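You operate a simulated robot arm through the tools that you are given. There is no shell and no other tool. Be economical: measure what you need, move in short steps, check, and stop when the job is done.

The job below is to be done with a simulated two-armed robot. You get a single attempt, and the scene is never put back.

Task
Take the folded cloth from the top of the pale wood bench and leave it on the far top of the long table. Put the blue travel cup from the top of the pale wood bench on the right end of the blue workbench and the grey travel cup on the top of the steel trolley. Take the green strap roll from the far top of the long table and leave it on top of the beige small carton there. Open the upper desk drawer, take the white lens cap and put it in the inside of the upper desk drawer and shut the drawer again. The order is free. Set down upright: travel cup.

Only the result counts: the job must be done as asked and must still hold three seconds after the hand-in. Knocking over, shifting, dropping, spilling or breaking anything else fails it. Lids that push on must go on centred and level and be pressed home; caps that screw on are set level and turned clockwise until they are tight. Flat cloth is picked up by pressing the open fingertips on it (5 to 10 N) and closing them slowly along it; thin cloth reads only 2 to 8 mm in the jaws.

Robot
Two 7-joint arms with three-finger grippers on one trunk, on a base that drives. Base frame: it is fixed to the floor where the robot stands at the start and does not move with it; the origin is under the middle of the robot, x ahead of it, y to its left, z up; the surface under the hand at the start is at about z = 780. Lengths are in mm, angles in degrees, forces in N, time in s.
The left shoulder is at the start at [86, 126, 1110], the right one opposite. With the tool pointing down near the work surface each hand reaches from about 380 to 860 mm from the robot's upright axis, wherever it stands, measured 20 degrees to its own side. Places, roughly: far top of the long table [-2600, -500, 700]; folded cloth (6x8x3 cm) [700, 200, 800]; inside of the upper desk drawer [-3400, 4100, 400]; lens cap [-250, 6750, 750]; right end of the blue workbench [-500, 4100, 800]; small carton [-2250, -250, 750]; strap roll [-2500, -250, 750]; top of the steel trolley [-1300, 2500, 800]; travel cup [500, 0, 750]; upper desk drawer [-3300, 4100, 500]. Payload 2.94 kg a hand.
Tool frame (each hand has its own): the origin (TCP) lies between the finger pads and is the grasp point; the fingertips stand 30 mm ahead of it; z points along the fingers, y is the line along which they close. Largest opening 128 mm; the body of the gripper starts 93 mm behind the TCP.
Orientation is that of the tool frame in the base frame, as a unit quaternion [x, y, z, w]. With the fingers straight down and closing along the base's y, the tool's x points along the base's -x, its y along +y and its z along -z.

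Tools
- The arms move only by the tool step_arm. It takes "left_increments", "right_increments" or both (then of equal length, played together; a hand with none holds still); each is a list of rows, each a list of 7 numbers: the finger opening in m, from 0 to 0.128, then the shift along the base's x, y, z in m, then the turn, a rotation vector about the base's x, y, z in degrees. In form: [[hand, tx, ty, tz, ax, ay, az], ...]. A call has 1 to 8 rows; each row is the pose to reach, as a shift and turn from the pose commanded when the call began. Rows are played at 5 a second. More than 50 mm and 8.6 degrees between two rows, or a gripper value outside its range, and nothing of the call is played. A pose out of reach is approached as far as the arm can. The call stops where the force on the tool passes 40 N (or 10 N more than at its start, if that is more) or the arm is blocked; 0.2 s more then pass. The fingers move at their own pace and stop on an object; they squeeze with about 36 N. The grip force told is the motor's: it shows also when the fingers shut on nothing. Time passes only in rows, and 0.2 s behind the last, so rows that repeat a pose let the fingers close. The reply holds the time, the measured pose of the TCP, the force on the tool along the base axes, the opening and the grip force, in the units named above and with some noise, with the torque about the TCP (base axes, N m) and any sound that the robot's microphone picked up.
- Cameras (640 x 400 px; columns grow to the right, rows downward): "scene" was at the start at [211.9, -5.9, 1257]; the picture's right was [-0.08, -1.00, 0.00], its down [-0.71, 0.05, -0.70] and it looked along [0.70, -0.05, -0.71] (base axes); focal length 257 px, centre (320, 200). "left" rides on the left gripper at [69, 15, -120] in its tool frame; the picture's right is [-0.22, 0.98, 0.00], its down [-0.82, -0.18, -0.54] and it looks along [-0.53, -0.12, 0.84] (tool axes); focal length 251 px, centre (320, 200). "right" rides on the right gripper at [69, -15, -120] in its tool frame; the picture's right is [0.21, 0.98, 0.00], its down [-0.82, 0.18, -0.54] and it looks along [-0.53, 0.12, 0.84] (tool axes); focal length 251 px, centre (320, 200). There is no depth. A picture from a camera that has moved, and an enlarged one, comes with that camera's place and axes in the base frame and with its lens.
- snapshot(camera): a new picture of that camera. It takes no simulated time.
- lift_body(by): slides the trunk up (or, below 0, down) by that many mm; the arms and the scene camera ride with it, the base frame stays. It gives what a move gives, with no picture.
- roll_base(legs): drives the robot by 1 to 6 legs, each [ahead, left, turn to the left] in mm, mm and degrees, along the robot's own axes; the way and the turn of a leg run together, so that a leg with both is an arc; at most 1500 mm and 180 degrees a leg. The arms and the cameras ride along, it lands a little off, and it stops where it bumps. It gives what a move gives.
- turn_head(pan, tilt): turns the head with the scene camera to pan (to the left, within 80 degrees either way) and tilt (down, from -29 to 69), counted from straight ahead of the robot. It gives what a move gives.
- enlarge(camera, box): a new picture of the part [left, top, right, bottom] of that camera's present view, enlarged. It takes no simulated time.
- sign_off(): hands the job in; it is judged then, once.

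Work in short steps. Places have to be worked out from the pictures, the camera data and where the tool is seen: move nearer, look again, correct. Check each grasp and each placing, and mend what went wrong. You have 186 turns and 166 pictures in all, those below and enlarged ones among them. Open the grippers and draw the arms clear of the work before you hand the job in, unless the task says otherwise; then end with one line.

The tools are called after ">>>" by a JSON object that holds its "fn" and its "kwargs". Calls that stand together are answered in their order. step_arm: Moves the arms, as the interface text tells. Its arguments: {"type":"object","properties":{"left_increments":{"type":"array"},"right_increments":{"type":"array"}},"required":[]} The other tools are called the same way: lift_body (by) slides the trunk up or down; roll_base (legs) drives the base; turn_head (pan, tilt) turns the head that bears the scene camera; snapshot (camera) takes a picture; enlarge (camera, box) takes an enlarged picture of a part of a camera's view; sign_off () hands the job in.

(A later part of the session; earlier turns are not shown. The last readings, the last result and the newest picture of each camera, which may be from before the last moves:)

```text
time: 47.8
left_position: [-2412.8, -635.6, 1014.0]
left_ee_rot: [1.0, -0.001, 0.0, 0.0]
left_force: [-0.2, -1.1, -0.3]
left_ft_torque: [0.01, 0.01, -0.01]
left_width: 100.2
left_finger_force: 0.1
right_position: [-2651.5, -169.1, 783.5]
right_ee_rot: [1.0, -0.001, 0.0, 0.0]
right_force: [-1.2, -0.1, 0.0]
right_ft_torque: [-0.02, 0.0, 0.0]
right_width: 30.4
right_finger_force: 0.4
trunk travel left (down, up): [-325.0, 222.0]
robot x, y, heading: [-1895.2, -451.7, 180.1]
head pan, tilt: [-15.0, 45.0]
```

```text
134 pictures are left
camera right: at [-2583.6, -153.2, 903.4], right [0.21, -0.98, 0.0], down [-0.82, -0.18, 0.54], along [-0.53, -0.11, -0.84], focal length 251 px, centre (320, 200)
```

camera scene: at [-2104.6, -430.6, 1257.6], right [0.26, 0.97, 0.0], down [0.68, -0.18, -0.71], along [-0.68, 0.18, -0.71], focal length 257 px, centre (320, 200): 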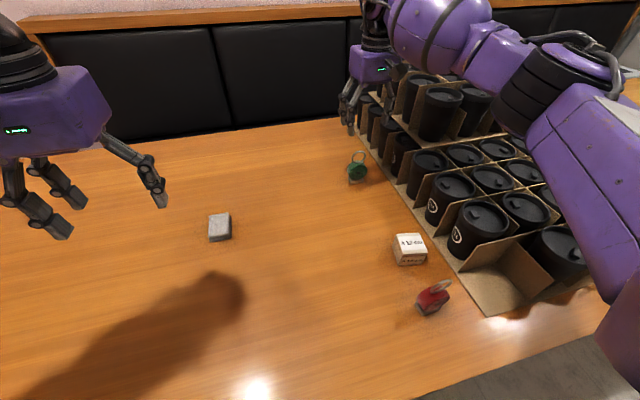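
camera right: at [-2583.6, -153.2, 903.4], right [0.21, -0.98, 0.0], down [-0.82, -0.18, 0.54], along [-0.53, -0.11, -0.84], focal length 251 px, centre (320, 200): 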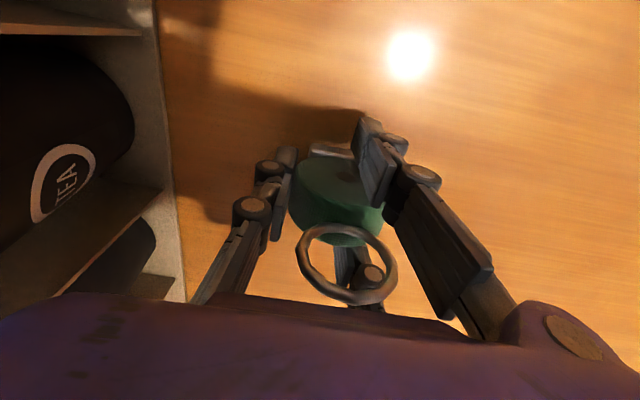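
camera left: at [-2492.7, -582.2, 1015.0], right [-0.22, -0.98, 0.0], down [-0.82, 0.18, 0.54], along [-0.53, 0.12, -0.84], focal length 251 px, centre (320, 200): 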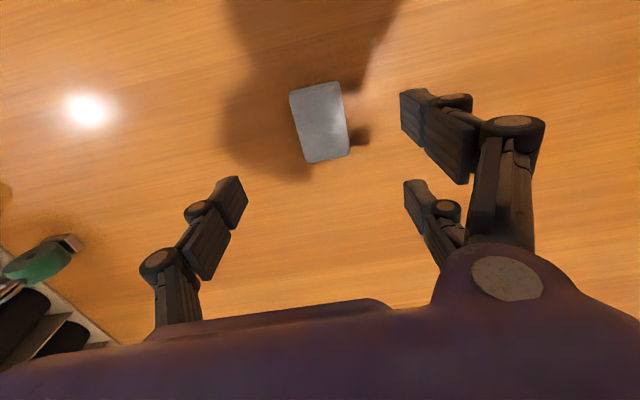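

The opening reached 30 mm without a squeeze: the paired fingers straddle the thin disc. I'm opening, backing up and re-gripping across the flat faces with the wrist turned 90°.

>>> {"fn": "step_arm", "kwargs": {"right_increments": [[0.09, 0, 0, 0, 0, 0, 0], [0.09, 0, 0, 0, 0, 0, 0], [0.09, 0, 0, 0, 0, 0, 0], [0.09, 0, 0, 0.045, 0, 0, 0], [0.09, 0, 0, 0.09, 0, 0, 0], [0.09, 0, 0, 0.135, 0, 0, 0], [0.09, 0, 0, 0.165, 0, 0, -8], [0.09, 0, 0, 0.165, 0, 0, -16]]}}

>>> {"fn": "snapshot", "kwargs": {"camera": "right"}}

>>> {"fn": "enlarge", "kwargs": {"camera": "scene", "box": [310, 100, 430, 200]}}

```text
time: 49.6
left_position: [-2412.2, -636.4, 1012.9]
left_ee_rot: [1.0, 0.0, 0.0, 0.0]
left_force: [0.0, -0.2, 1.2]
left_ft_torque: [0.01, 0.03, -0.01]
left_width: 100.0
left_finger_force: 0.0
right_position: [-2654.2, -168.9, 947.0]
right_ee_rot: [0.99, -0.141, 0.0, -0.001]
right_force: [-0.2, 0.5, -0.2]
right_ft_torque: [0.02, -0.02, 0.0]
right_width: 89.9
right_finger_force: 0.0
trunk travel left (down, up): [-325.0, 222.0]
robot x, y, heading: [-1896.7, -452.6, 180.3]
head pan, tilt: [-15.0, 45.0]
```

```text
133 pictures are left
camera right: at [-2584.1, -172.8, 1066.4], right [-0.07, -1.0, 0.0], down [-0.84, 0.06, 0.54], along [-0.54, 0.04, -0.84], focal length 251 px, centre (320, 200)
```

right: 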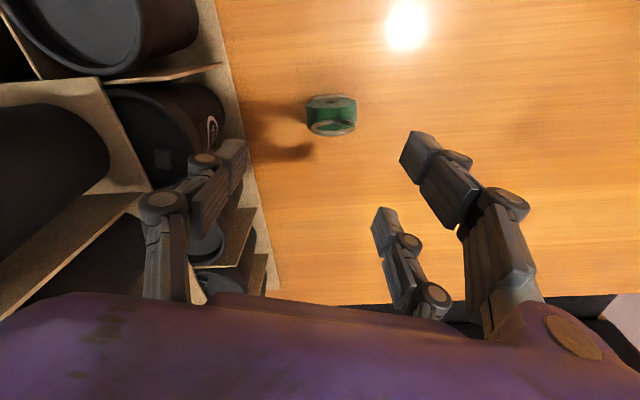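

```text
4.00 times, centred on (370, 150) of scene
camera zoom: at [-2104.3, -430.3, 1257.6], right [0.26, 0.97, 0.0], down [0.68, -0.18, -0.71], along [-0.68, 0.18, -0.71], focal length 1027 px, centre (120, 400)
```

zoom: 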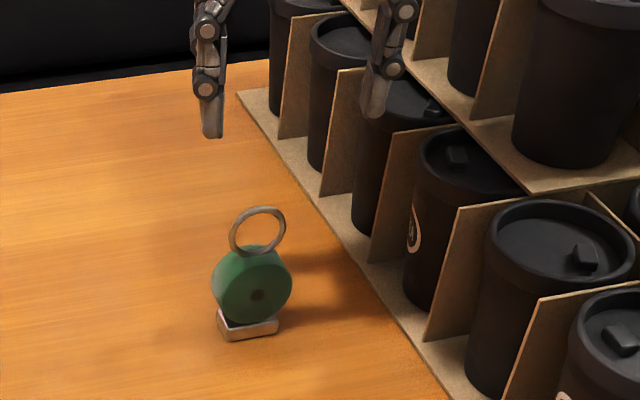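

The strap still stands upright, slightly moved. I'm continuing the wrist turn to 90°.

>>> {"fn": "step_arm", "kwargs": {"right_increments": [[0.09, 0, 0, 0, 0, 0, -8.5], [0.09, 0, 0, 0, 0, 0, -17], [0.09, 0, 0, 0, 0, 0, -25.5], [0.09, 0, 0, 0, 0, 0, -34], [0.09, 0, 0, 0, 0, 0, -42.5], [0.09, 0, 0, 0, 0, 0, -51], [0.09, 0, 0, 0, 0, 0, -59.5], [0.09, 0, 0, 0, 0, 0, -68]]}}

>>> {"fn": "snapshot", "kwargs": {"camera": "right"}}

```text
time: 51.4
left_position: [-2413.3, -636.1, 1013.0]
left_ee_rot: [1.0, -0.001, 0.001, 0.0]
left_force: [-0.4, 1.1, -0.3]
left_ft_torque: [0.0, -0.03, -0.01]
left_width: 99.8
left_finger_force: 0.0
right_position: [-2654.4, -169.5, 946.3]
right_ee_rot: [0.741, -0.671, 0.0, -0.001]
right_force: [0.5, 0.6, -0.4]
right_ft_torque: [0.0, 0.02, 0.0]
right_width: 89.8
right_finger_force: 0.0
trunk travel left (down, up): [-325.0, 222.0]
robot x, y, heading: [-1898.7, -452.6, 179.8]
head pan, tilt: [-15.0, 45.0]
```

```text
131 pictures are left
camera right: at [-2633.2, -235.7, 1066.0], right [-0.95, -0.31, 0.0], down [-0.26, 0.8, 0.54], along [-0.17, 0.51, -0.84], focal length 251 px, centre (320, 200)
```

right: 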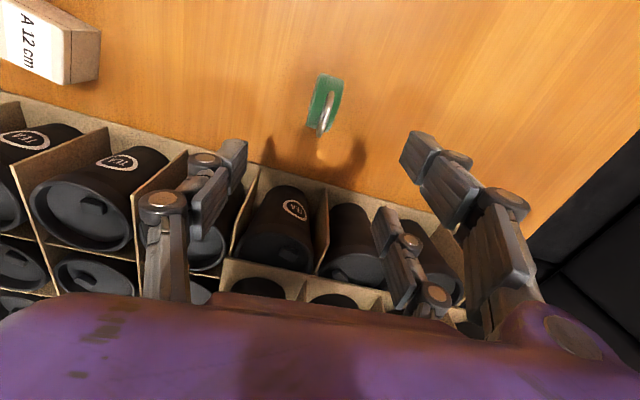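

The disc is now nearly edge-on in this view. I'm enlarging to get its exact centre and angle.

>>> {"fn": "enlarge", "kwargs": {"camera": "right", "box": [270, 60, 390, 150]}}

```text
4.44 times, centred on (330, 105) of right
camera zoom: at [-2633.2, -235.7, 1066.0], right [-0.95, -0.31, 0.0], down [-0.26, 0.8, 0.54], along [-0.17, 0.51, -0.84], focal length 1118 px, centre (276, 622)
```

zoom: 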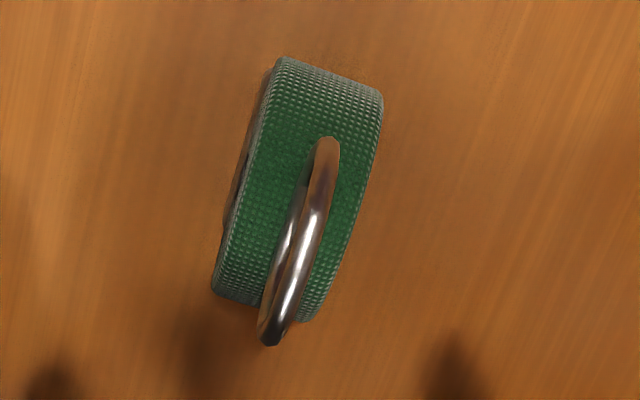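

Disc centre (-2656,-182), plane along y, thickness ≈27 mm. I'm finishing the turn, aligning and descending around it.

>>> {"fn": "step_arm", "kwargs": {"right_increments": [[0.09, -0.002, -0.012, 0, 0, 0, -5.7], [0.09, -0.002, -0.012, -0.045, 0, 0, -5.7], [0.09, -0.002, -0.012, -0.09, 0, 0, -5.7], [0.09, -0.002, -0.012, -0.13, 0, 0, -5.7], [0.09, -0.002, -0.012, -0.164, 0, 0, -5.7], [0.09, -0.002, -0.012, -0.164, 0, 0, -5.7]]}}

>>> {"fn": "snapshot", "kwargs": {"camera": "right"}}

>>> {"fn": "enlarge", "kwargs": {"camera": "scene", "box": [310, 100, 430, 200]}}

```text
time: 52.8
left_position: [-2413.4, -636.7, 1013.1]
left_ee_rot: [1.0, -0.001, 0.0, 0.0]
left_force: [0.5, -0.2, -0.1]
left_ft_torque: [0.04, 0.02, 0.0]
left_width: 99.8
left_finger_force: 0.1
right_position: [-2658.4, -184.5, 781.2]
right_ee_rot: [0.708, -0.706, 0.0, 0.001]
right_force: [-0.3, 1.0, -0.1]
right_ft_torque: [0.0, -0.02, -0.01]
right_width: 90.0
right_finger_force: 0.0
trunk travel left (down, up): [-325.0, 222.0]
robot x, y, heading: [-1898.2, -453.8, 179.9]
head pan, tilt: [-15.0, 45.0]
```

```text
129 pictures are left
camera right: at [-2644.4, -252.7, 901.3], right [-0.98, -0.22, 0.0], down [-0.18, 0.82, 0.54], along [-0.12, 0.53, -0.84], focal length 251 px, centre (320, 200)
```

right: 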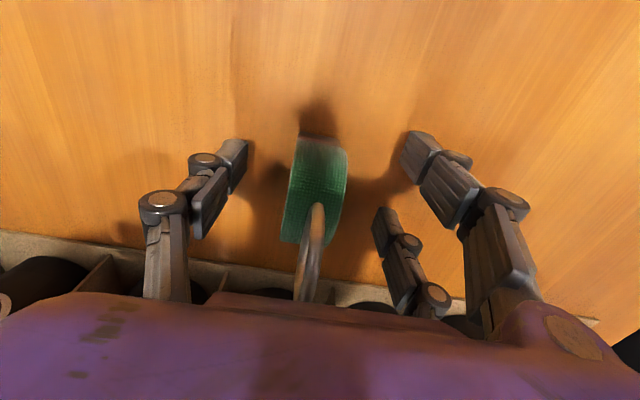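

```text
4.00 times, centred on (370, 150) of scene
camera zoom: at [-2103.8, -430.6, 1257.8], right [0.26, 0.97, 0.0], down [0.68, -0.18, -0.71], along [-0.68, 0.18, -0.71], focal length 1027 px, centre (120, 400)
```

zoom: 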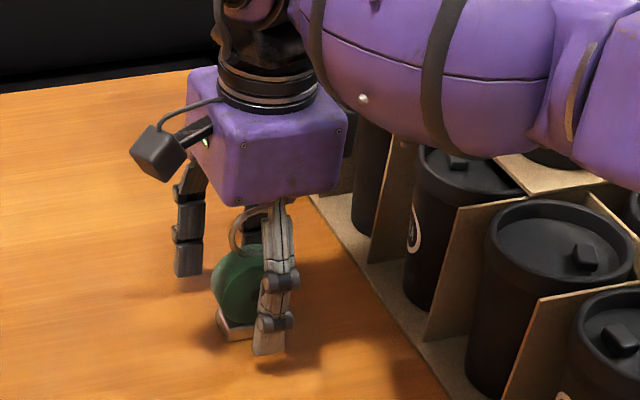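

The disc is centred; closing on its faces.

>>> {"fn": "step_arm", "kwargs": {"right_increments": [[0.06, 0, 0, 0, 0, 0, 0], [0.045, 0, 0, 0, 0, 0, 0], [0.03, 0, 0, 0, 0, 0, 0], [0.01, 0, 0, 0, 0, 0, 0], [0.01, 0, 0, 0, 0, 0, 0]]}}

>>> {"fn": "snapshot", "kwargs": {"camera": "right"}}

```text
time: 54.0
left_position: [-2412.9, -636.2, 1014.2]
left_ee_rot: [1.0, 0.0, 0.0, 0.0]
left_force: [0.3, 0.0, 0.0]
left_ft_torque: [-0.03, -0.01, 0.01]
left_width: 100.3
left_finger_force: 0.2
right_position: [-2657.4, -184.7, 782.3]
right_ee_rot: [0.708, -0.706, 0.0, 0.001]
right_force: [2.0, 0.6, 6.6]
right_ft_torque: [-0.06, -0.05, 0.02]
right_width: 25.2
right_finger_force: 36.1
trunk travel left (down, up): [-325.0, 222.0]
robot x, y, heading: [-1894.8, -453.5, 179.8]
head pan, tilt: [-15.0, 45.0]
```

```text
127 pictures are left
camera right: at [-2644.2, -252.5, 902.6], right [-0.98, -0.22, 0.0], down [-0.18, 0.82, 0.54], along [-0.12, 0.53, -0.84], focal length 251 px, centre (320, 200)
```

right: 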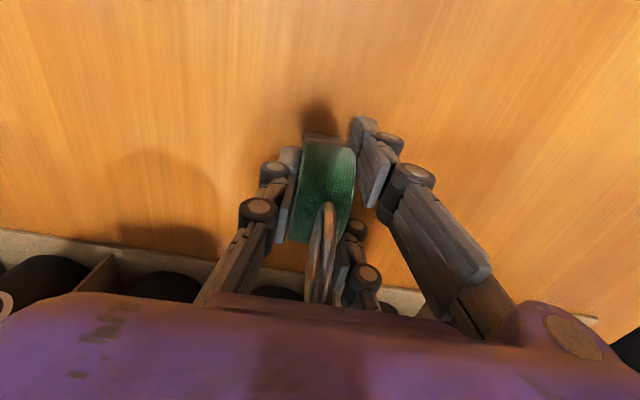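

It's gripped at 25 mm. I'm lifting and carrying it toward the carton at a safe height.

>>> {"fn": "step_arm", "kwargs": {"right_increments": [[0.01, 0, 0, 0.04, 0, 0, 0], [0.01, 0, 0, 0.085, 0, 0, 0], [0.01, 0, 0, 0.13, 0, 0, 0], [0.01, 0.045, 0.003, 0.145, 0, 0, 0], [0.01, 0.09, 0.008, 0.145, 0, 0, 0], [0.01, 0.135, 0.012, 0.145, 0, 0, 0], [0.01, 0.175, 0.016, 0.145, 0, 0, 0], [0.01, 0.21, 0.02, 0.145, 0, 0, 0]]}}

>>> {"fn": "snapshot", "kwargs": {"camera": "right"}}

>>> {"fn": "snapshot", "kwargs": {"camera": "scene"}}

```text
time: 55.8
left_position: [-2411.4, -635.4, 1014.0]
left_ee_rot: [1.0, -0.001, -0.001, 0.0]
left_force: [-0.2, 0.1, 0.5]
left_ft_torque: [-0.04, 0.03, 0.0]
left_width: 100.0
left_finger_force: 0.0
right_position: [-2441.8, -162.6, 927.2]
right_ee_rot: [0.708, -0.706, -0.001, -0.001]
right_force: [-0.5, 0.1, -0.8]
right_ft_torque: [0.03, 0.04, 0.0]
right_width: 25.4
right_finger_force: 35.9
trunk travel left (down, up): [-325.0, 222.0]
robot x, y, heading: [-1894.4, -453.0, 180.1]
head pan, tilt: [-15.0, 45.0]
```

```text
126 pictures are left
camera right: at [-2427.9, -229.6, 1046.4], right [-0.98, -0.22, 0.0], down [-0.18, 0.82, 0.54], along [-0.12, 0.53, -0.84], focal length 251 px, centre (320, 200)
```

right: 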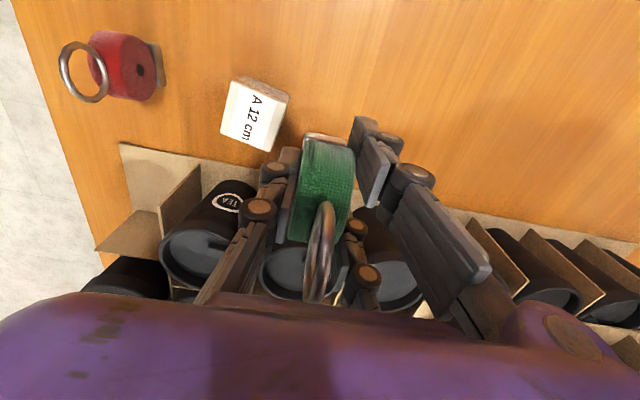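

```text
125 pictures are left
camera scene: at [-2103.1, -430.1, 1257.9], right [0.26, 0.97, 0.0], down [0.68, -0.18, -0.71], along [-0.68, 0.18, -0.71], focal length 257 px, centre (320, 200)
```

scene: 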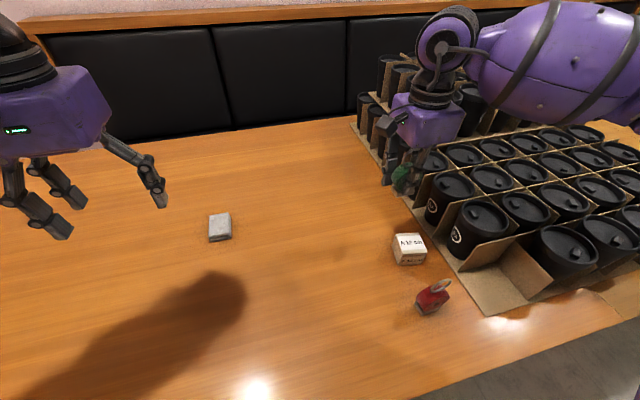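

I'm enlarging the carton in both views to fix its top-face centre.

>>> {"fn": "enlarge", "kwargs": {"camera": "right", "box": [190, 60, 310, 160]}}

>>> {"fn": "enlarge", "kwargs": {"camera": "scene", "box": [370, 210, 450, 280]}}

```text
4.00 times, centred on (250, 110) of right
camera zoom: at [-2427.9, -229.6, 1046.4], right [-0.98, -0.22, 0.0], down [-0.18, 0.82, 0.54], along [-0.12, 0.53, -0.84], focal length 1006 px, centre (600, 560)
```

zoom: 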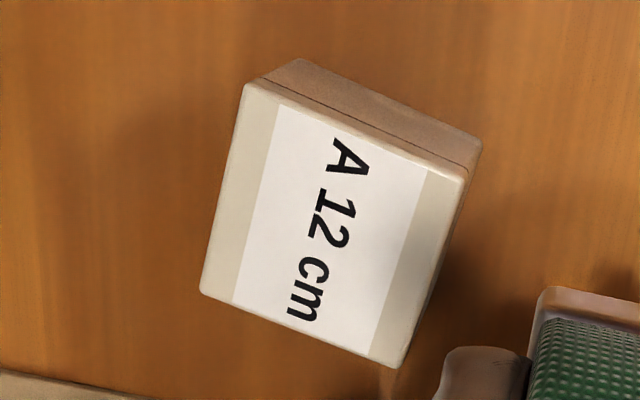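

```text
5.71 times, centred on (410, 245) of scene
camera zoom: at [-2103.1, -430.1, 1257.9], right [0.26, 0.97, 0.0], down [0.68, -0.18, -0.71], along [-0.68, 0.18, -0.71], focal length 1467 px, centre (-194, -57)
```

zoom: 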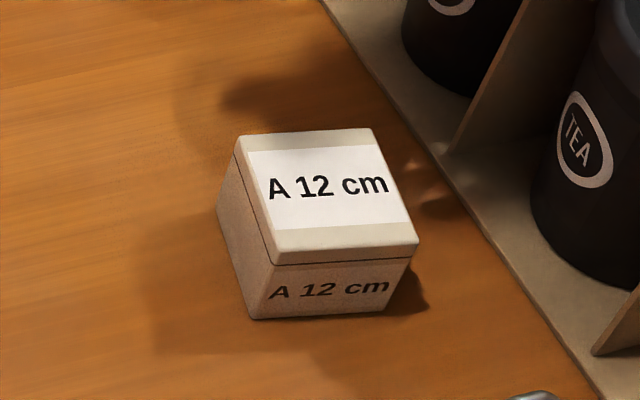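

Carton top ≈ z 783 with centre (-2374.5,-146.5), turned about 10°, and a 42 mm foot fits on it. I'm moving above it and lowering close.

>>> {"fn": "step_arm", "kwargs": {"right_increments": [[0.01, 0.035, 0.007, 0, 0, 0, 0], [0.01, 0.067, 0.0136, 0, 0, 0, 0], [0.01, 0.067, 0.0136, -0.04, 0, 0, 0], [0.01, 0.067, 0.0136, -0.075, 0, 0, 0], [0.01, 0.067, 0.0136, -0.088, 0, 0, 0], [0.01, 0.067, 0.0136, -0.088, 0, 0, 0]]}}

>>> {"fn": "snapshot", "kwargs": {"camera": "right"}}

>>> {"fn": "enlarge", "kwargs": {"camera": "scene", "box": [350, 180, 470, 280]}}

```text
time: 57.2
left_position: [-2413.1, -636.7, 1014.0]
left_ee_rot: [1.0, -0.001, 0.0, 0.0]
left_force: [-1.2, 0.3, -0.1]
left_ft_torque: [-0.02, 0.01, 0.01]
left_width: 99.9
left_finger_force: 0.1
right_position: [-2377.9, -148.3, 837.3]
right_ee_rot: [0.708, -0.707, 0.0, 0.0]
right_force: [0.1, 0.1, -1.2]
right_ft_torque: [0.0, 0.01, -0.02]
right_width: 24.9
right_finger_force: 35.8
trunk travel left (down, up): [-325.0, 222.0]
robot x, y, heading: [-1899.3, -454.4, 180.1]
head pan, tilt: [-15.0, 45.0]
```

```text
122 pictures are left
camera right: at [-2363.3, -215.9, 958.0], right [-0.98, -0.22, 0.0], down [-0.18, 0.82, 0.54], along [-0.12, 0.53, -0.84], focal length 251 px, centre (320, 200)
```

right: 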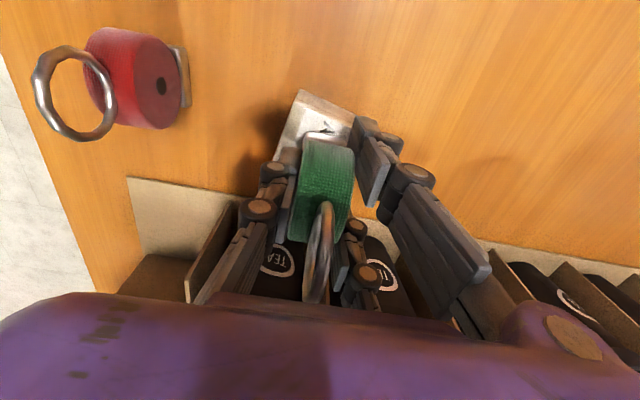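

```text
4.00 times, centred on (410, 230) of scene
camera zoom: at [-2104.9, -431.4, 1258.7], right [0.25, 0.97, 0.0], down [0.68, -0.17, -0.72], along [-0.69, 0.18, -0.7], focal length 1027 px, centre (-40, 80)
```

zoom: 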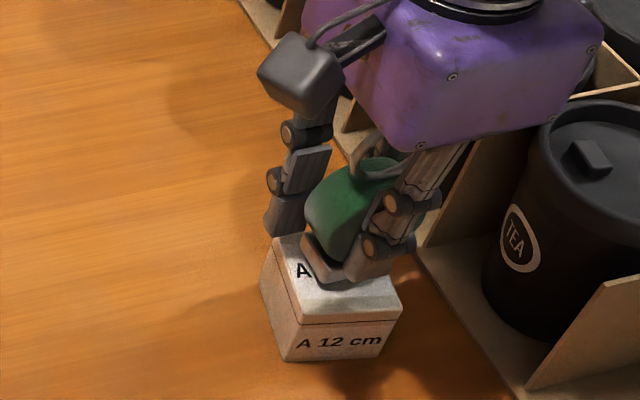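

The foot looks about 4 mm too far back and 2 mm right, so I'm correcting and lowering in small steps.

>>> {"fn": "step_arm", "kwargs": {"right_increments": [[0.01, 0.004, -0.003, -0.003, 0, 0, 0], [0.01, 0.004, -0.003, -0.006, 0, 0, 0], [0.01, 0.004, -0.003, -0.009, 0, 0, 0], [0.01, 0.004, -0.003, -0.009, 0, 0, 0]]}}

>>> {"fn": "enlarge", "kwargs": {"camera": "scene", "box": [370, 210, 450, 280]}}

>>> {"fn": "enlarge", "kwargs": {"camera": "right", "box": [250, 70, 390, 170]}}

```text
time: 58.2
left_position: [-2412.1, -638.0, 1014.9]
left_ee_rot: [1.0, -0.002, 0.0, 0.0]
left_force: [0.1, -0.4, -0.6]
left_ft_torque: [0.02, 0.0, 0.01]
left_width: 99.9
left_finger_force: 0.0
right_position: [-2374.3, -150.8, 833.2]
right_ee_rot: [0.708, -0.706, -0.003, 0.001]
right_force: [3.5, 3.4, 28.3]
right_ft_torque: [0.18, -0.44, 0.0]
right_width: 24.9
right_finger_force: 35.3
trunk travel left (down, up): [-325.0, 222.0]
robot x, y, heading: [-1896.9, -454.8, 179.7]
head pan, tilt: [-15.0, 45.0]
```

```text
5.71 times, centred on (410, 245) of scene
camera zoom: at [-2101.8, -431.2, 1258.3], right [0.26, 0.97, 0.0], down [0.68, -0.18, -0.71], along [-0.68, 0.19, -0.71], focal length 1467 px, centre (-194, -57)
```

zoom: 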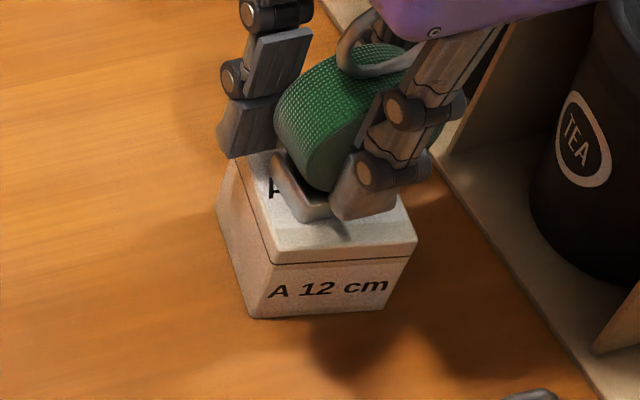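

```text
4.00 times, centred on (320, 120) of right
camera zoom: at [-2359.2, -218.7, 952.4], right [-0.98, -0.22, 0.0], down [-0.18, 0.82, 0.54], along [-0.12, 0.53, -0.84], focal length 1006 px, centre (320, 520)
```

zoom: 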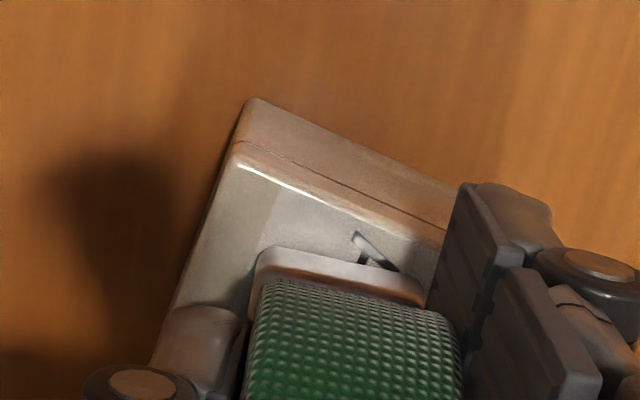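

Contact at 833, and the computed foot (y -170…-128) sits centred on the carton (y -178…-121). I'm relieving the pressure and opening gently.

>>> {"fn": "step_arm", "kwargs": {"right_increments": [[0.01, 0, 0, 0.003, 0, 0, 0], [0.01, 0, 0, 0.004, 0, 0, 0], [0.03, 0, 0, 0.004, 0, 0, 0], [0.04, 0, 0, 0.004, 0, 0, 0], [0.055, 0, 0, 0.004, 0, 0, 0], [0.07, 0, 0, 0.004, 0, 0, 0], [0.07, 0, 0, 0.004, 0, 0, 0]]}}

>>> {"fn": "enlarge", "kwargs": {"camera": "scene", "box": [350, 180, 470, 280]}}

>>> {"fn": "snapshot", "kwargs": {"camera": "right"}}

```text
time: 59.8
left_position: [-2413.1, -637.2, 1013.1]
left_ee_rot: [1.0, 0.0, 0.0, 0.0]
left_force: [1.0, 0.2, -0.6]
left_ft_torque: [0.0, 0.02, 0.04]
left_width: 100.1
left_finger_force: 0.1
right_position: [-2373.8, -150.2, 833.3]
right_ee_rot: [0.708, -0.706, 0.0, 0.0]
right_force: [-0.4, -0.6, -0.2]
right_ft_torque: [-0.01, 0.02, -0.03]
right_width: 70.2
right_finger_force: 0.0
trunk travel left (down, up): [-325.0, 222.0]
robot x, y, heading: [-1895.7, -452.1, 179.9]
head pan, tilt: [-15.0, 45.0]
```

```text
4.00 times, centred on (410, 230) of scene
camera zoom: at [-2104.1, -430.5, 1257.7], right [0.26, 0.97, 0.0], down [0.68, -0.18, -0.71], along [-0.68, 0.18, -0.71], focal length 1027 px, centre (-40, 80)
```

zoom: 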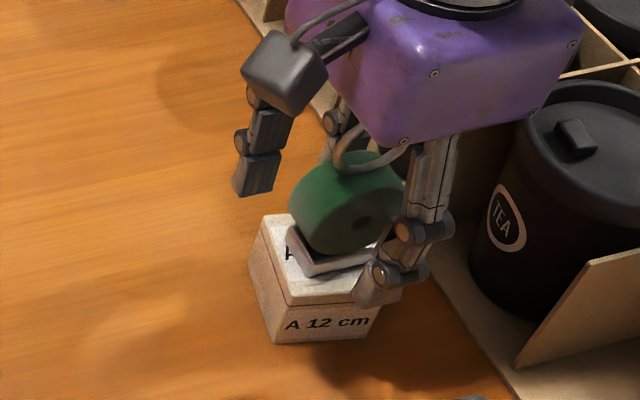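

```text
117 pictures are left
camera right: at [-2359.8, -218.2, 953.5], right [-0.98, -0.22, 0.0], down [-0.18, 0.82, 0.54], along [-0.12, 0.53, -0.84], focal length 251 px, centre (320, 200)
```

right: 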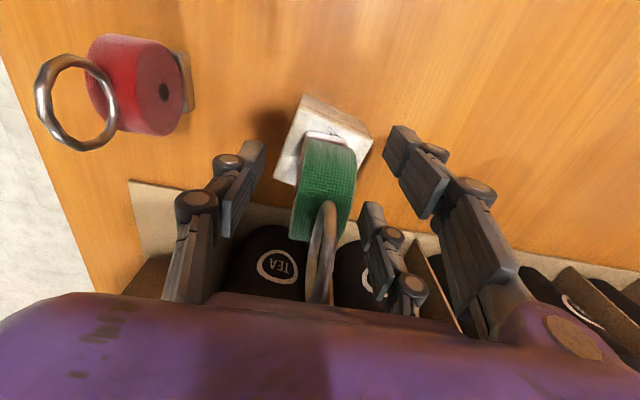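

Released and standing. I'm raising the right hand straight up clear of it.

>>> {"fn": "step_arm", "kwargs": {"right_increments": [[0.07, 0, 0, 0.04, 0, 0, 0], [0.07, 0, 0, 0.085, 0, 0, 0], [0.07, 0, 0, 0.13, 0, 0, 0], [0.07, 0, 0, 0.175, 0, 0, 0], [0.07, 0, -0.01, 0.2, 0, 0, 8], [0.07, 0, -0.02, 0.2, 0, 0, 16], [0.07, 0, -0.03, 0.2, 0, 0, 24], [0.07, 0, -0.04, 0.2, 0, 0, 32]]}}

>>> {"fn": "step_arm", "kwargs": {"right_increments": [[0.07, 0, 0, 0, 0, 0, 8], [0.07, 0, 0, 0, 0, 0, 16], [0.07, 0, 0, 0, 0, 0, 24], [0.07, 0, 0, 0, 0, 0, 32], [0.07, 0, 0, 0, 0, 0, 40], [0.07, 0, 0, 0, 0, 0, 48], [0.07, 0, 0, 0, 0, 0, 56], [0.07, 0, 0, 0, 0, 0, 58]]}}

>>> {"fn": "snapshot", "kwargs": {"camera": "scene"}}

```text
time: 61.6
left_position: [-2413.8, -636.7, 1013.0]
left_ee_rot: [1.0, -0.001, 0.0, 0.0]
left_force: [-0.3, 0.3, -0.7]
left_ft_torque: [0.02, -0.01, 0.03]
left_width: 99.9
left_finger_force: 0.0
right_position: [-2374.2, -193.3, 1033.3]
right_ee_rot: [0.876, -0.482, 0.0, -0.001]
right_force: [0.2, 0.1, 0.4]
right_ft_torque: [0.0, 0.02, -0.03]
right_width: 69.9
right_finger_force: 0.1
trunk travel left (down, up): [-325.0, 222.0]
robot x, y, heading: [-1895.3, -451.9, 179.9]
head pan, tilt: [-15.0, 45.0]
```

```text
time: 63.4
left_position: [-2413.9, -636.4, 1013.1]
left_ee_rot: [1.0, -0.001, 0.001, 0.0]
left_force: [0.3, -0.2, -0.2]
left_ft_torque: [0.01, -0.03, 0.03]
left_width: 100.1
left_finger_force: 0.0
right_position: [-2374.4, -189.0, 1033.5]
right_ee_rot: [1.0, 0.002, 0.0, 0.0]
right_force: [0.4, 0.5, 0.1]
right_ft_torque: [0.01, 0.02, -0.02]
right_width: 70.1
right_finger_force: 0.0
trunk travel left (down, up): [-325.0, 222.0]
robot x, y, heading: [-1895.5, -452.2, 180.1]
head pan, tilt: [-15.0, 45.0]
```

```text
116 pictures are left
camera scene: at [-2097.9, -401.0, 1273.0], right [0.57, 0.82, 0.0], down [0.47, -0.33, -0.82], along [-0.67, 0.47, -0.57], focal length 257 px, centre (320, 200)
```

scene: 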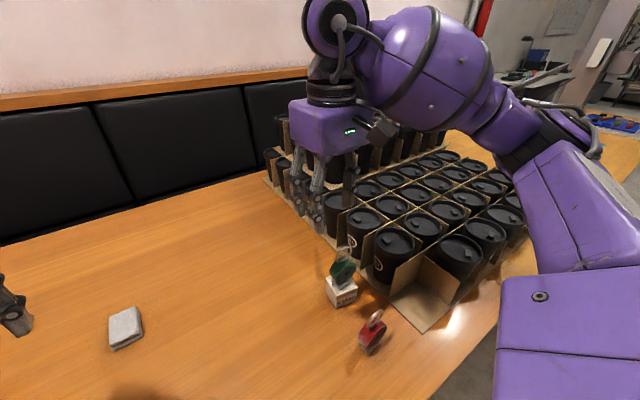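

The strap stands on the carton and the cloth is in place. I'm reversing and turning back toward the bench for the cups.

>>> {"fn": "roll_base", "kwargs": {"legs": [[-1100, -230, 0], [-310, -180, 0], [0, 0, 180]]}}

>>> {"fn": "turn_head", "kwargs": {"pan": 0, "tilt": 35}}

>>> {"fn": "snapshot", "kwargs": {"camera": "scene"}}

```text
time: 78.4
left_position: [80.4, 61.4, 1013.3]
left_ee_rot: [0.05, 0.999, 0.0, -0.001]
left_force: [-0.2, -0.5, 0.5]
left_ft_torque: [-0.01, 0.02, 0.01]
left_width: 99.9
left_finger_force: 0.0
right_position: [-1.2, -379.9, 1032.6]
right_ee_rot: [0.048, 0.999, 0.0, -0.001]
right_force: [-0.1, -0.1, -0.1]
right_ft_torque: [-0.02, -0.02, -0.02]
right_width: 70.1
right_finger_force: 0.1
trunk travel left (down, up): [-325.0, 222.0]
robot x, y, heading: [-452.4, -72.7, -5.7]
head pan, tilt: [-15.0, 45.0]
```

```text
time: 79.2
left_position: [80.9, 60.8, 1013.4]
left_ee_rot: [0.051, 0.999, 0.0, 0.001]
left_force: [0.4, 0.3, 0.4]
left_ft_torque: [0.01, 0.02, -0.02]
left_width: 99.9
left_finger_force: 0.1
right_position: [-1.0, -379.6, 1033.4]
right_ee_rot: [0.048, 0.999, 0.0, 0.001]
right_force: [-0.1, 0.0, 0.7]
right_ft_torque: [-0.01, 0.01, -0.01]
right_width: 69.9
right_finger_force: 0.0
trunk travel left (down, up): [-325.0, 222.0]
robot x, y, heading: [-447.7, -68.5, -5.8]
head pan, tilt: [0.0, 35.0]
```

```text
115 pictures are left
camera scene: at [-233.3, -97.5, 1272.7], right [-0.16, -0.99, 0.0], down [-0.56, 0.09, -0.82], along [0.81, -0.13, -0.57], focal length 257 px, centre (320, 200)
```

scene: 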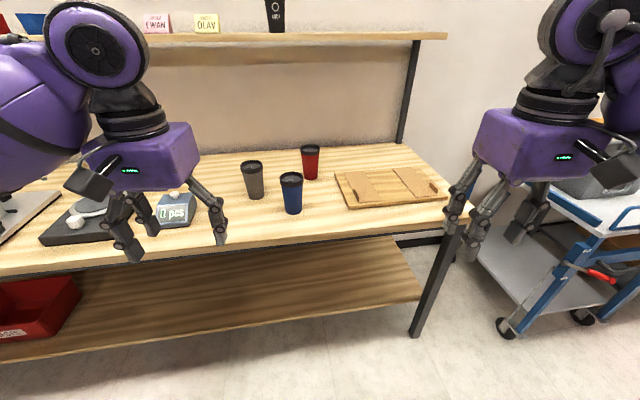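

The cups stand untouched ahead. I'm squaring up and rolling back to the bench.

>>> {"fn": "roll_base", "kwargs": {"legs": [[0, 0, 5.8], [440, 8, 0]]}}

>>> {"fn": "turn_head", "kwargs": {"pan": 0, "tilt": 45}}

>>> {"fn": "snapshot", "kwargs": {"camera": "scene"}}

>>> {"fn": "snapshot", "kwargs": {"camera": "left"}}

>>> {"fn": "snapshot", "kwargs": {"camera": "right"}}

```text
time: 82.4
left_position: [500.8, 125.2, 1013.2]
left_ee_rot: [-0.002, 1.0, 0.001, 0.0]
left_force: [0.2, -0.1, -0.2]
left_ft_torque: [-0.03, 0.02, 0.0]
left_width: 100.3
left_finger_force: 0.0
right_position: [467.1, -320.4, 1032.9]
right_ee_rot: [-0.004, 1.0, 0.0, 0.0]
right_force: [0.0, -0.6, -0.8]
right_ft_torque: [0.0, 0.02, -0.04]
right_width: 69.9
right_finger_force: 0.0
trunk travel left (down, up): [-325.0, 222.0]
robot x, y, heading: [-9.8, -60.4, 0.0]
head pan, tilt: [0.0, 35.0]
```

```text
time: 83.1
left_position: [500.5, 125.1, 1014.2]
left_ee_rot: [-0.003, 1.0, 0.001, -0.001]
left_force: [0.3, -0.4, 0.1]
left_ft_torque: [0.02, -0.01, -0.02]
left_width: 100.0
left_finger_force: 0.1
right_position: [465.2, -321.3, 1033.8]
right_ee_rot: [-0.004, 1.0, 0.001, 0.001]
right_force: [0.6, 0.6, 0.3]
right_ft_torque: [0.02, -0.02, 0.0]
right_width: 69.7
right_finger_force: 0.1
trunk travel left (down, up): [-325.0, 222.0]
robot x, y, heading: [-14.3, -59.6, 0.6]
head pan, tilt: [0.0, 45.0]
```

```text
114 pictures are left
camera scene: at [199.1, -60.7, 1257.7], right [0.0, -1.0, 0.0], down [-0.71, 0.0, -0.71], along [0.71, 0.0, -0.71], focal length 257 px, centre (320, 200)
```

scene: 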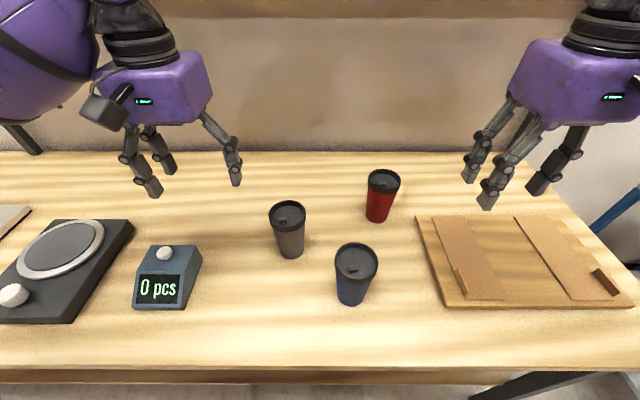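

```text
113 pictures are left
camera left: at [431.9, 139.8, 1133.1], right [0.21, 0.98, 0.0], down [0.82, -0.18, 0.54], along [0.53, -0.11, -0.84], focal length 251 px, centre (320, 200)
```

left: 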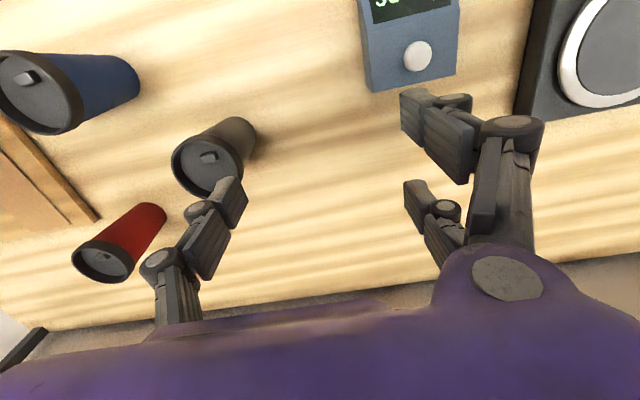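

```text
112 pictures are left
camera right: at [395.9, -335.5, 1153.3], right [-0.22, 0.97, 0.0], down [0.82, 0.19, 0.54], along [0.53, 0.12, -0.84], focal length 251 px, centre (320, 200)
```

right: 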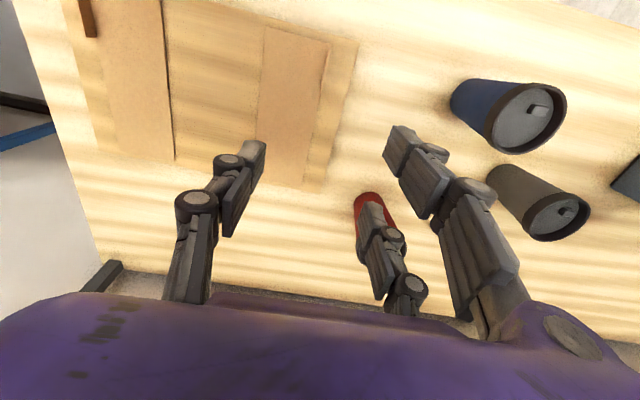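

Grey cup ≈(518,0), blue ≈(417,-120), lid tops ≈900 with lids about 69 mm across. I'm bringing the left hand over the grey cup and partly down.

>>> {"fn": "step_arm", "kwargs": {"left_increments": [[0.128, 0.005, -0.045, 0, 0, 0, 0], [0.128, 0.012, -0.09, 0, 0, 0, 0], [0.128, 0.017, -0.125, 0, 0, 0, 0], [0.128, 0.017, -0.125, -0.035, 0, 0, 0], [0.128, 0.017, -0.125, -0.07, 0, 0, 0], [0.128, 0.017, -0.125, -0.07, 0, 0, 0]]}}

>>> {"fn": "snapshot", "kwargs": {"camera": "left"}}

>>> {"fn": "snapshot", "kwargs": {"camera": "scene"}}

```text
time: 84.5
left_position: [519.7, 1.5, 942.8]
left_ee_rot: [-0.002, 1.0, -0.001, 0.0]
left_force: [-0.6, 0.2, 0.0]
left_ft_torque: [0.01, 0.02, 0.0]
left_width: 127.9
left_finger_force: 0.0
right_position: [466.6, -321.5, 1034.1]
right_ee_rot: [-0.004, 1.0, 0.0, 0.001]
right_force: [0.5, 0.1, -0.1]
right_ft_torque: [-0.02, 0.03, 0.03]
right_width: 70.0
right_finger_force: 0.1
trunk travel left (down, up): [-325.0, 222.0]
robot x, y, heading: [-13.5, -63.1, 0.0]
head pan, tilt: [0.0, 45.0]
```

```text
111 pictures are left
camera left: at [450.0, 17.0, 1063.0], right [0.21, 0.98, 0.0], down [0.82, -0.18, 0.54], along [0.53, -0.11, -0.84], focal length 251 px, centre (320, 200)
```

left: 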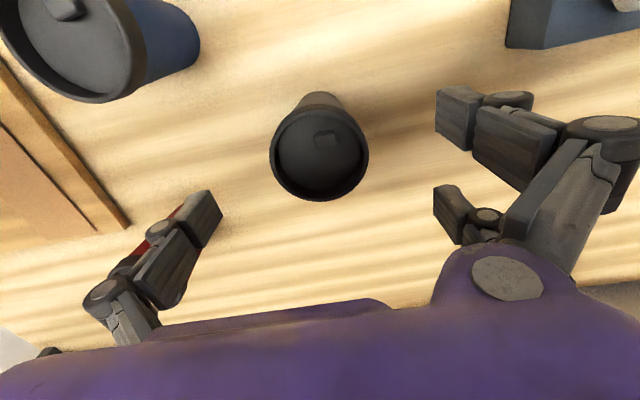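

```text
110 pictures are left
camera scene: at [198.9, -60.7, 1257.7], right [0.0, -1.0, 0.0], down [-0.71, 0.0, -0.71], along [0.71, 0.0, -0.71], focal length 257 px, centre (320, 200)
```

scene: 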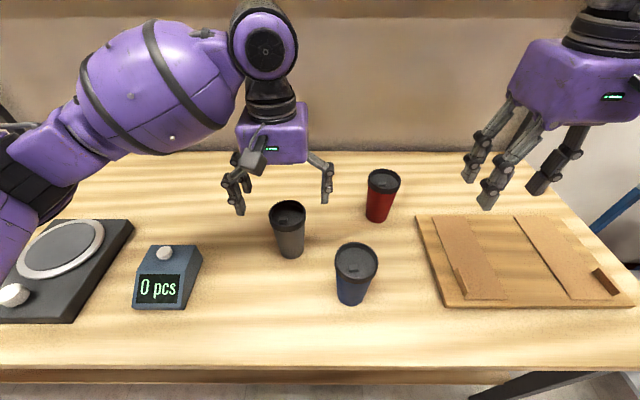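

The cup is centred at about (516,3). I'm descending to z 843 and closing on the body.

>>> {"fn": "step_arm", "kwargs": {"left_increments": [[0.128, -0.003, 0.001, -0.035, 0, 0, 0], [0.128, -0.003, 0.001, -0.07, 0, 0, 0], [0.128, -0.003, 0.001, -0.1, 0, 0, 0], [0.1, -0.003, 0.001, -0.1, 0, 0, 0], [0.08, -0.003, 0.001, -0.1, 0, 0, 0], [0.06, -0.003, 0.001, -0.1, 0, 0, 0], [0.04, -0.003, 0.001, -0.1, 0, 0, 0], [0.03, -0.003, 0.001, -0.1, 0, 0, 0]]}}

>>> {"fn": "snapshot", "kwargs": {"camera": "scene"}}

```text
time: 86.3
left_position: [514.9, 2.4, 843.5]
left_ee_rot: [-0.002, 1.0, -0.001, 0.001]
left_force: [0.5, -0.6, 1.0]
left_ft_torque: [-0.01, -0.01, -0.04]
left_width: 58.5
left_finger_force: 10.2
right_position: [466.2, -321.3, 1032.8]
right_ee_rot: [-0.005, 1.0, -0.001, 0.0]
right_force: [0.4, -0.6, 1.2]
right_ft_torque: [0.01, 0.05, -0.02]
right_width: 70.2
right_finger_force: 0.1
trunk travel left (down, up): [-325.0, 222.0]
robot x, y, heading: [-14.1, -62.2, 0.3]
head pan, tilt: [0.0, 45.0]
```

```text
109 pictures are left
camera scene: at [199.1, -60.8, 1257.7], right [0.0, -1.0, 0.0], down [-0.71, 0.0, -0.71], along [0.71, 0.0, -0.71], focal length 257 px, centre (320, 200)
```

scene: 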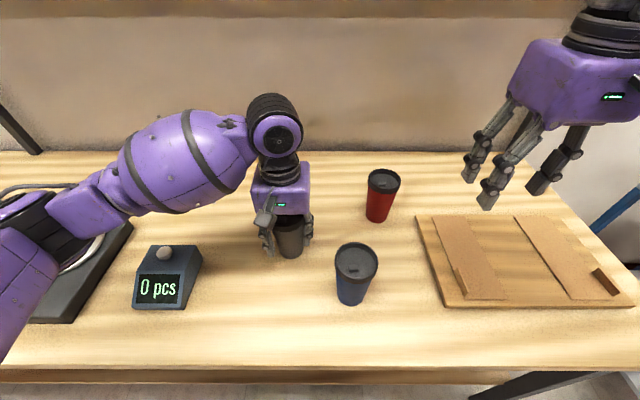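

It's gripped at 58 mm. I'm lifting it straight up and swinging to the left to clear space.

>>> {"fn": "step_arm", "kwargs": {"left_increments": [[0.03, 0, 0, 0, 0, 0, 0], [0.03, 0, 0, 0.03, 0, 0, 0], [0.03, 0, 0, 0.075, 0, 0, 0], [0.03, 0, 0, 0.12, 0, 0, 0], [0.03, 0, 0, 0.16, 0, 0, 0], [0.03, 0, 0.045, 0.17, 0, 0, 0], [0.03, 0, 0.09, 0.17, 0, 0, 0], [0.03, 0, 0.135, 0.17, 0, 0, 0]]}}

>>> {"fn": "step_arm", "kwargs": {"left_increments": [[0.03, -0.02, 0.045, 0, 0, 0, 0], [0.03, -0.04, 0.09, 0, 0, 0, 0]], "right_increments": [[0.128, -0.02, 0.045, 0, 0, 0, 0], [0.128, -0.035, 0.09, 0, 0, 0, 0]]}}

>>> {"fn": "snapshot", "kwargs": {"camera": "left"}}

>>> {"fn": "snapshot", "kwargs": {"camera": "right"}}

```text
time: 88.1
left_position: [516.5, 134.7, 1010.0]
left_ee_rot: [-0.002, 1.0, -0.001, 0.0]
left_force: [0.0, 2.0, -1.1]
left_ft_torque: [-0.01, -0.02, 0.01]
left_width: 59.0
left_finger_force: 9.9
right_position: [466.5, -319.5, 1033.5]
right_ee_rot: [-0.005, 1.0, -0.001, 0.001]
right_force: [0.4, 0.1, 0.7]
right_ft_torque: [-0.01, -0.01, 0.02]
right_width: 69.9
right_finger_force: 0.0
trunk travel left (down, up): [-325.0, 222.0]
robot x, y, heading: [-14.2, -60.7, 0.5]
head pan, tilt: [0.0, 45.0]
```

```text
time: 88.7
left_position: [477.9, 232.6, 1015.3]
left_ee_rot: [-0.002, 1.0, -0.001, -0.001]
left_force: [-0.5, 0.5, -2.2]
left_ft_torque: [-0.01, 0.02, 0.02]
left_width: 58.7
left_finger_force: 10.2
right_position: [429.7, -229.3, 1030.6]
right_ee_rot: [-0.004, 1.0, -0.001, 0.001]
right_force: [0.7, -0.1, -0.4]
right_ft_torque: [0.0, -0.02, -0.02]
right_width: 128.2
right_finger_force: 0.1
trunk travel left (down, up): [-325.0, 222.0]
robot x, y, heading: [-15.2, -65.0, 0.1]
head pan, tilt: [0.0, 45.0]
```

```text
108 pictures are left
camera left: at [408.3, 246.3, 1134.6], right [0.21, 0.98, 0.0], down [0.82, -0.18, 0.54], along [0.53, -0.12, -0.84], focal length 251 px, centre (320, 200)
```

left: 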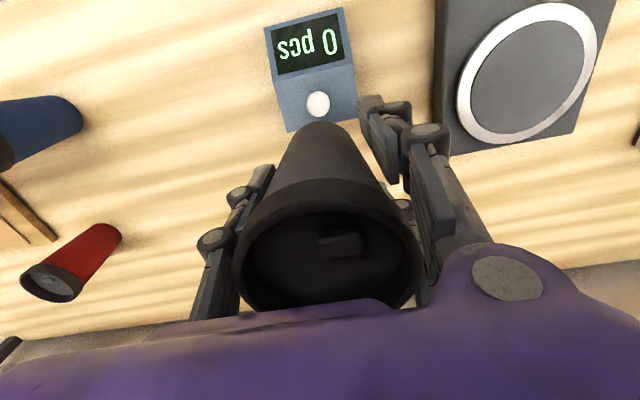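

```text
107 pictures are left
camera right: at [359.4, -242.9, 1151.0], right [-0.22, 0.97, 0.0], down [0.82, 0.19, 0.54], along [0.53, 0.12, -0.84], focal length 251 px, centre (320, 200)
```

right: 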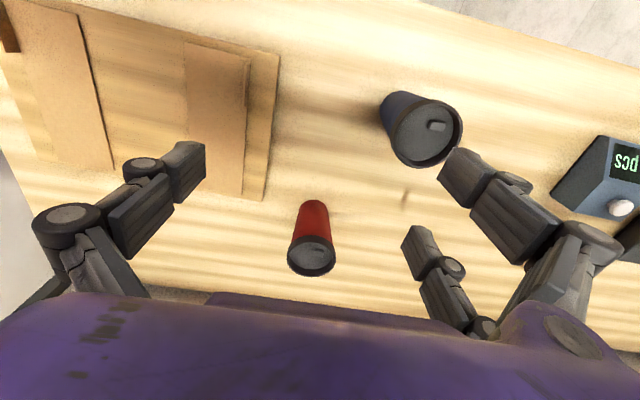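

The left holds grey upright. Blue is at (416,-121); I'm moving the right hand above it.

>>> {"fn": "step_arm", "kwargs": {"right_increments": [[0.128, -0.004, 0.04, 0, 0, 0, 0], [0.128, -0.009, 0.08, 0, 0, 0, 0], [0.128, -0.013, 0.108, 0, 0, 0, 0], [0.128, -0.013, 0.108, -0.045, 0, 0, 0], [0.128, -0.013, 0.108, -0.088, 0, 0, 0], [0.128, -0.013, 0.108, -0.088, 0, 0, 0]]}}

>>> {"fn": "snapshot", "kwargs": {"camera": "right"}}

```text
time: 90.1
left_position: [479.4, 228.6, 1015.5]
left_ee_rot: [-0.003, 1.0, 0.0, 0.0]
left_force: [0.5, 0.5, -1.3]
left_ft_torque: [0.0, 0.01, 0.02]
left_width: 58.6
left_finger_force: 9.5
right_position: [416.4, -120.5, 945.7]
right_ee_rot: [-0.005, 1.0, 0.0, 0.001]
right_force: [0.3, 0.4, 0.7]
right_ft_torque: [0.0, -0.01, 0.03]
right_width: 127.9
right_finger_force: 0.0
trunk travel left (down, up): [-325.0, 222.0]
robot x, y, heading: [-12.0, -59.0, 0.2]
head pan, tilt: [0.0, 45.0]
```

```text
106 pictures are left
camera right: at [345.9, -134.9, 1065.2], right [-0.22, 0.97, 0.0], down [0.82, 0.19, 0.54], along [0.53, 0.12, -0.84], focal length 251 px, centre (320, 200)
```

right: 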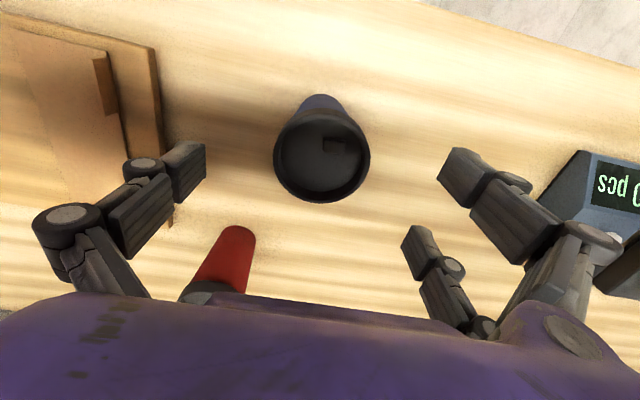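

Centred. I'm descending and gripping.

>>> {"fn": "step_arm", "kwargs": {"right_increments": [[0.128, -0.001, 0.0, -0.035, 0, 0, 0], [0.128, -0.002, 0.0, -0.07, 0, 0, 0], [0.128, -0.002, 0.0, -0.102, 0, 0, 0], [0.1, -0.002, 0.0, -0.102, 0, 0, 0], [0.08, -0.002, 0.0, -0.102, 0, 0, 0], [0.06, -0.002, 0.0, -0.102, 0, 0, 0], [0.04, -0.002, 0.0, -0.102, 0, 0, 0], [0.03, -0.002, 0.0, -0.102, 0, 0, 0]]}}

>>> {"fn": "step_arm", "kwargs": {"right_increments": [[0.03, 0, 0, 0, 0, 0, 0], [0.03, 0, 0, 0.03, 0, 0, 0], [0.03, 0, 0, 0.075, 0, 0, 0], [0.03, 0, 0, 0.12, 0, 0, 0], [0.03, 0, 0, 0.165, 0, 0, 0], [0.03, 0, -0.035, 0.175, 0, 0, 0], [0.03, 0, -0.075, 0.175, 0, 0, 0], [0.03, 0, -0.11, 0.175, 0, 0, 0]]}}

>>> {"fn": "snapshot", "kwargs": {"camera": "right"}}

>>> {"fn": "snapshot", "kwargs": {"camera": "scene"}}

```text
time: 91.9
left_position: [478.5, 230.5, 1016.3]
left_ee_rot: [-0.003, 1.0, 0.0, 0.001]
left_force: [0.3, 0.1, -2.6]
left_ft_torque: [0.02, 0.02, -0.03]
left_width: 58.3
left_finger_force: 10.1
right_position: [415.8, -122.5, 843.3]
right_ee_rot: [-0.004, 1.0, 0.0, 0.0]
right_force: [0.6, 0.3, -0.8]
right_ft_torque: [-0.02, 0.0, 0.02]
right_width: 56.7
right_finger_force: 10.1
trunk travel left (down, up): [-325.0, 222.0]
robot x, y, heading: [-12.4, -61.8, 0.5]
head pan, tilt: [0.0, 45.0]
```

```text
time: 93.7
left_position: [477.4, 229.4, 1015.6]
left_ee_rot: [-0.002, 1.0, -0.001, 0.0]
left_force: [0.1, 0.4, -2.2]
left_ft_torque: [0.03, 0.01, -0.03]
left_width: 58.4
left_finger_force: 10.5
right_position: [414.0, -233.2, 1016.8]
right_ee_rot: [-0.005, 1.0, 0.0, 0.0]
right_force: [-0.6, 0.0, -2.0]
right_ft_torque: [0.03, 0.0, 0.02]
right_width: 56.7
right_finger_force: 10.2
trunk travel left (down, up): [-325.0, 222.0]
robot x, y, heading: [-15.4, -66.6, 0.2]
head pan, tilt: [0.0, 45.0]
```

```text
105 pictures are left
camera right: at [344.3, -247.9, 1137.1], right [-0.22, 0.97, 0.0], down [0.82, 0.19, 0.54], along [0.53, 0.12, -0.84], focal length 251 px, centre (320, 200)
```

right: 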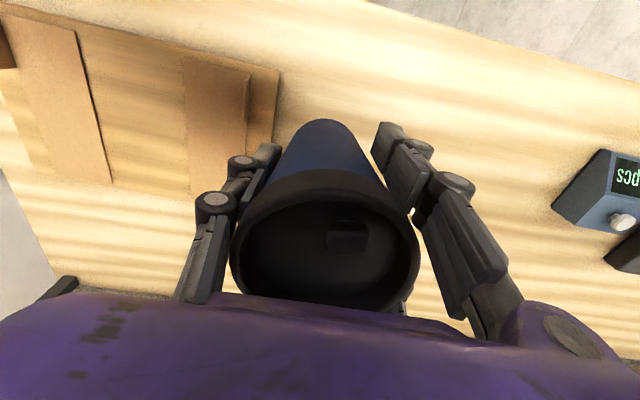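

```text
104 pictures are left
camera scene: at [198.8, -61.6, 1257.7], right [0.0, -1.0, 0.0], down [-0.71, 0.0, -0.71], along [0.71, 0.0, -0.71], focal length 257 px, centre (320, 200)
```

scene: 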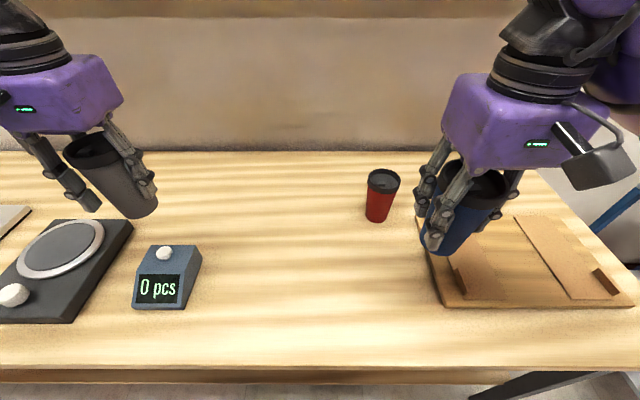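

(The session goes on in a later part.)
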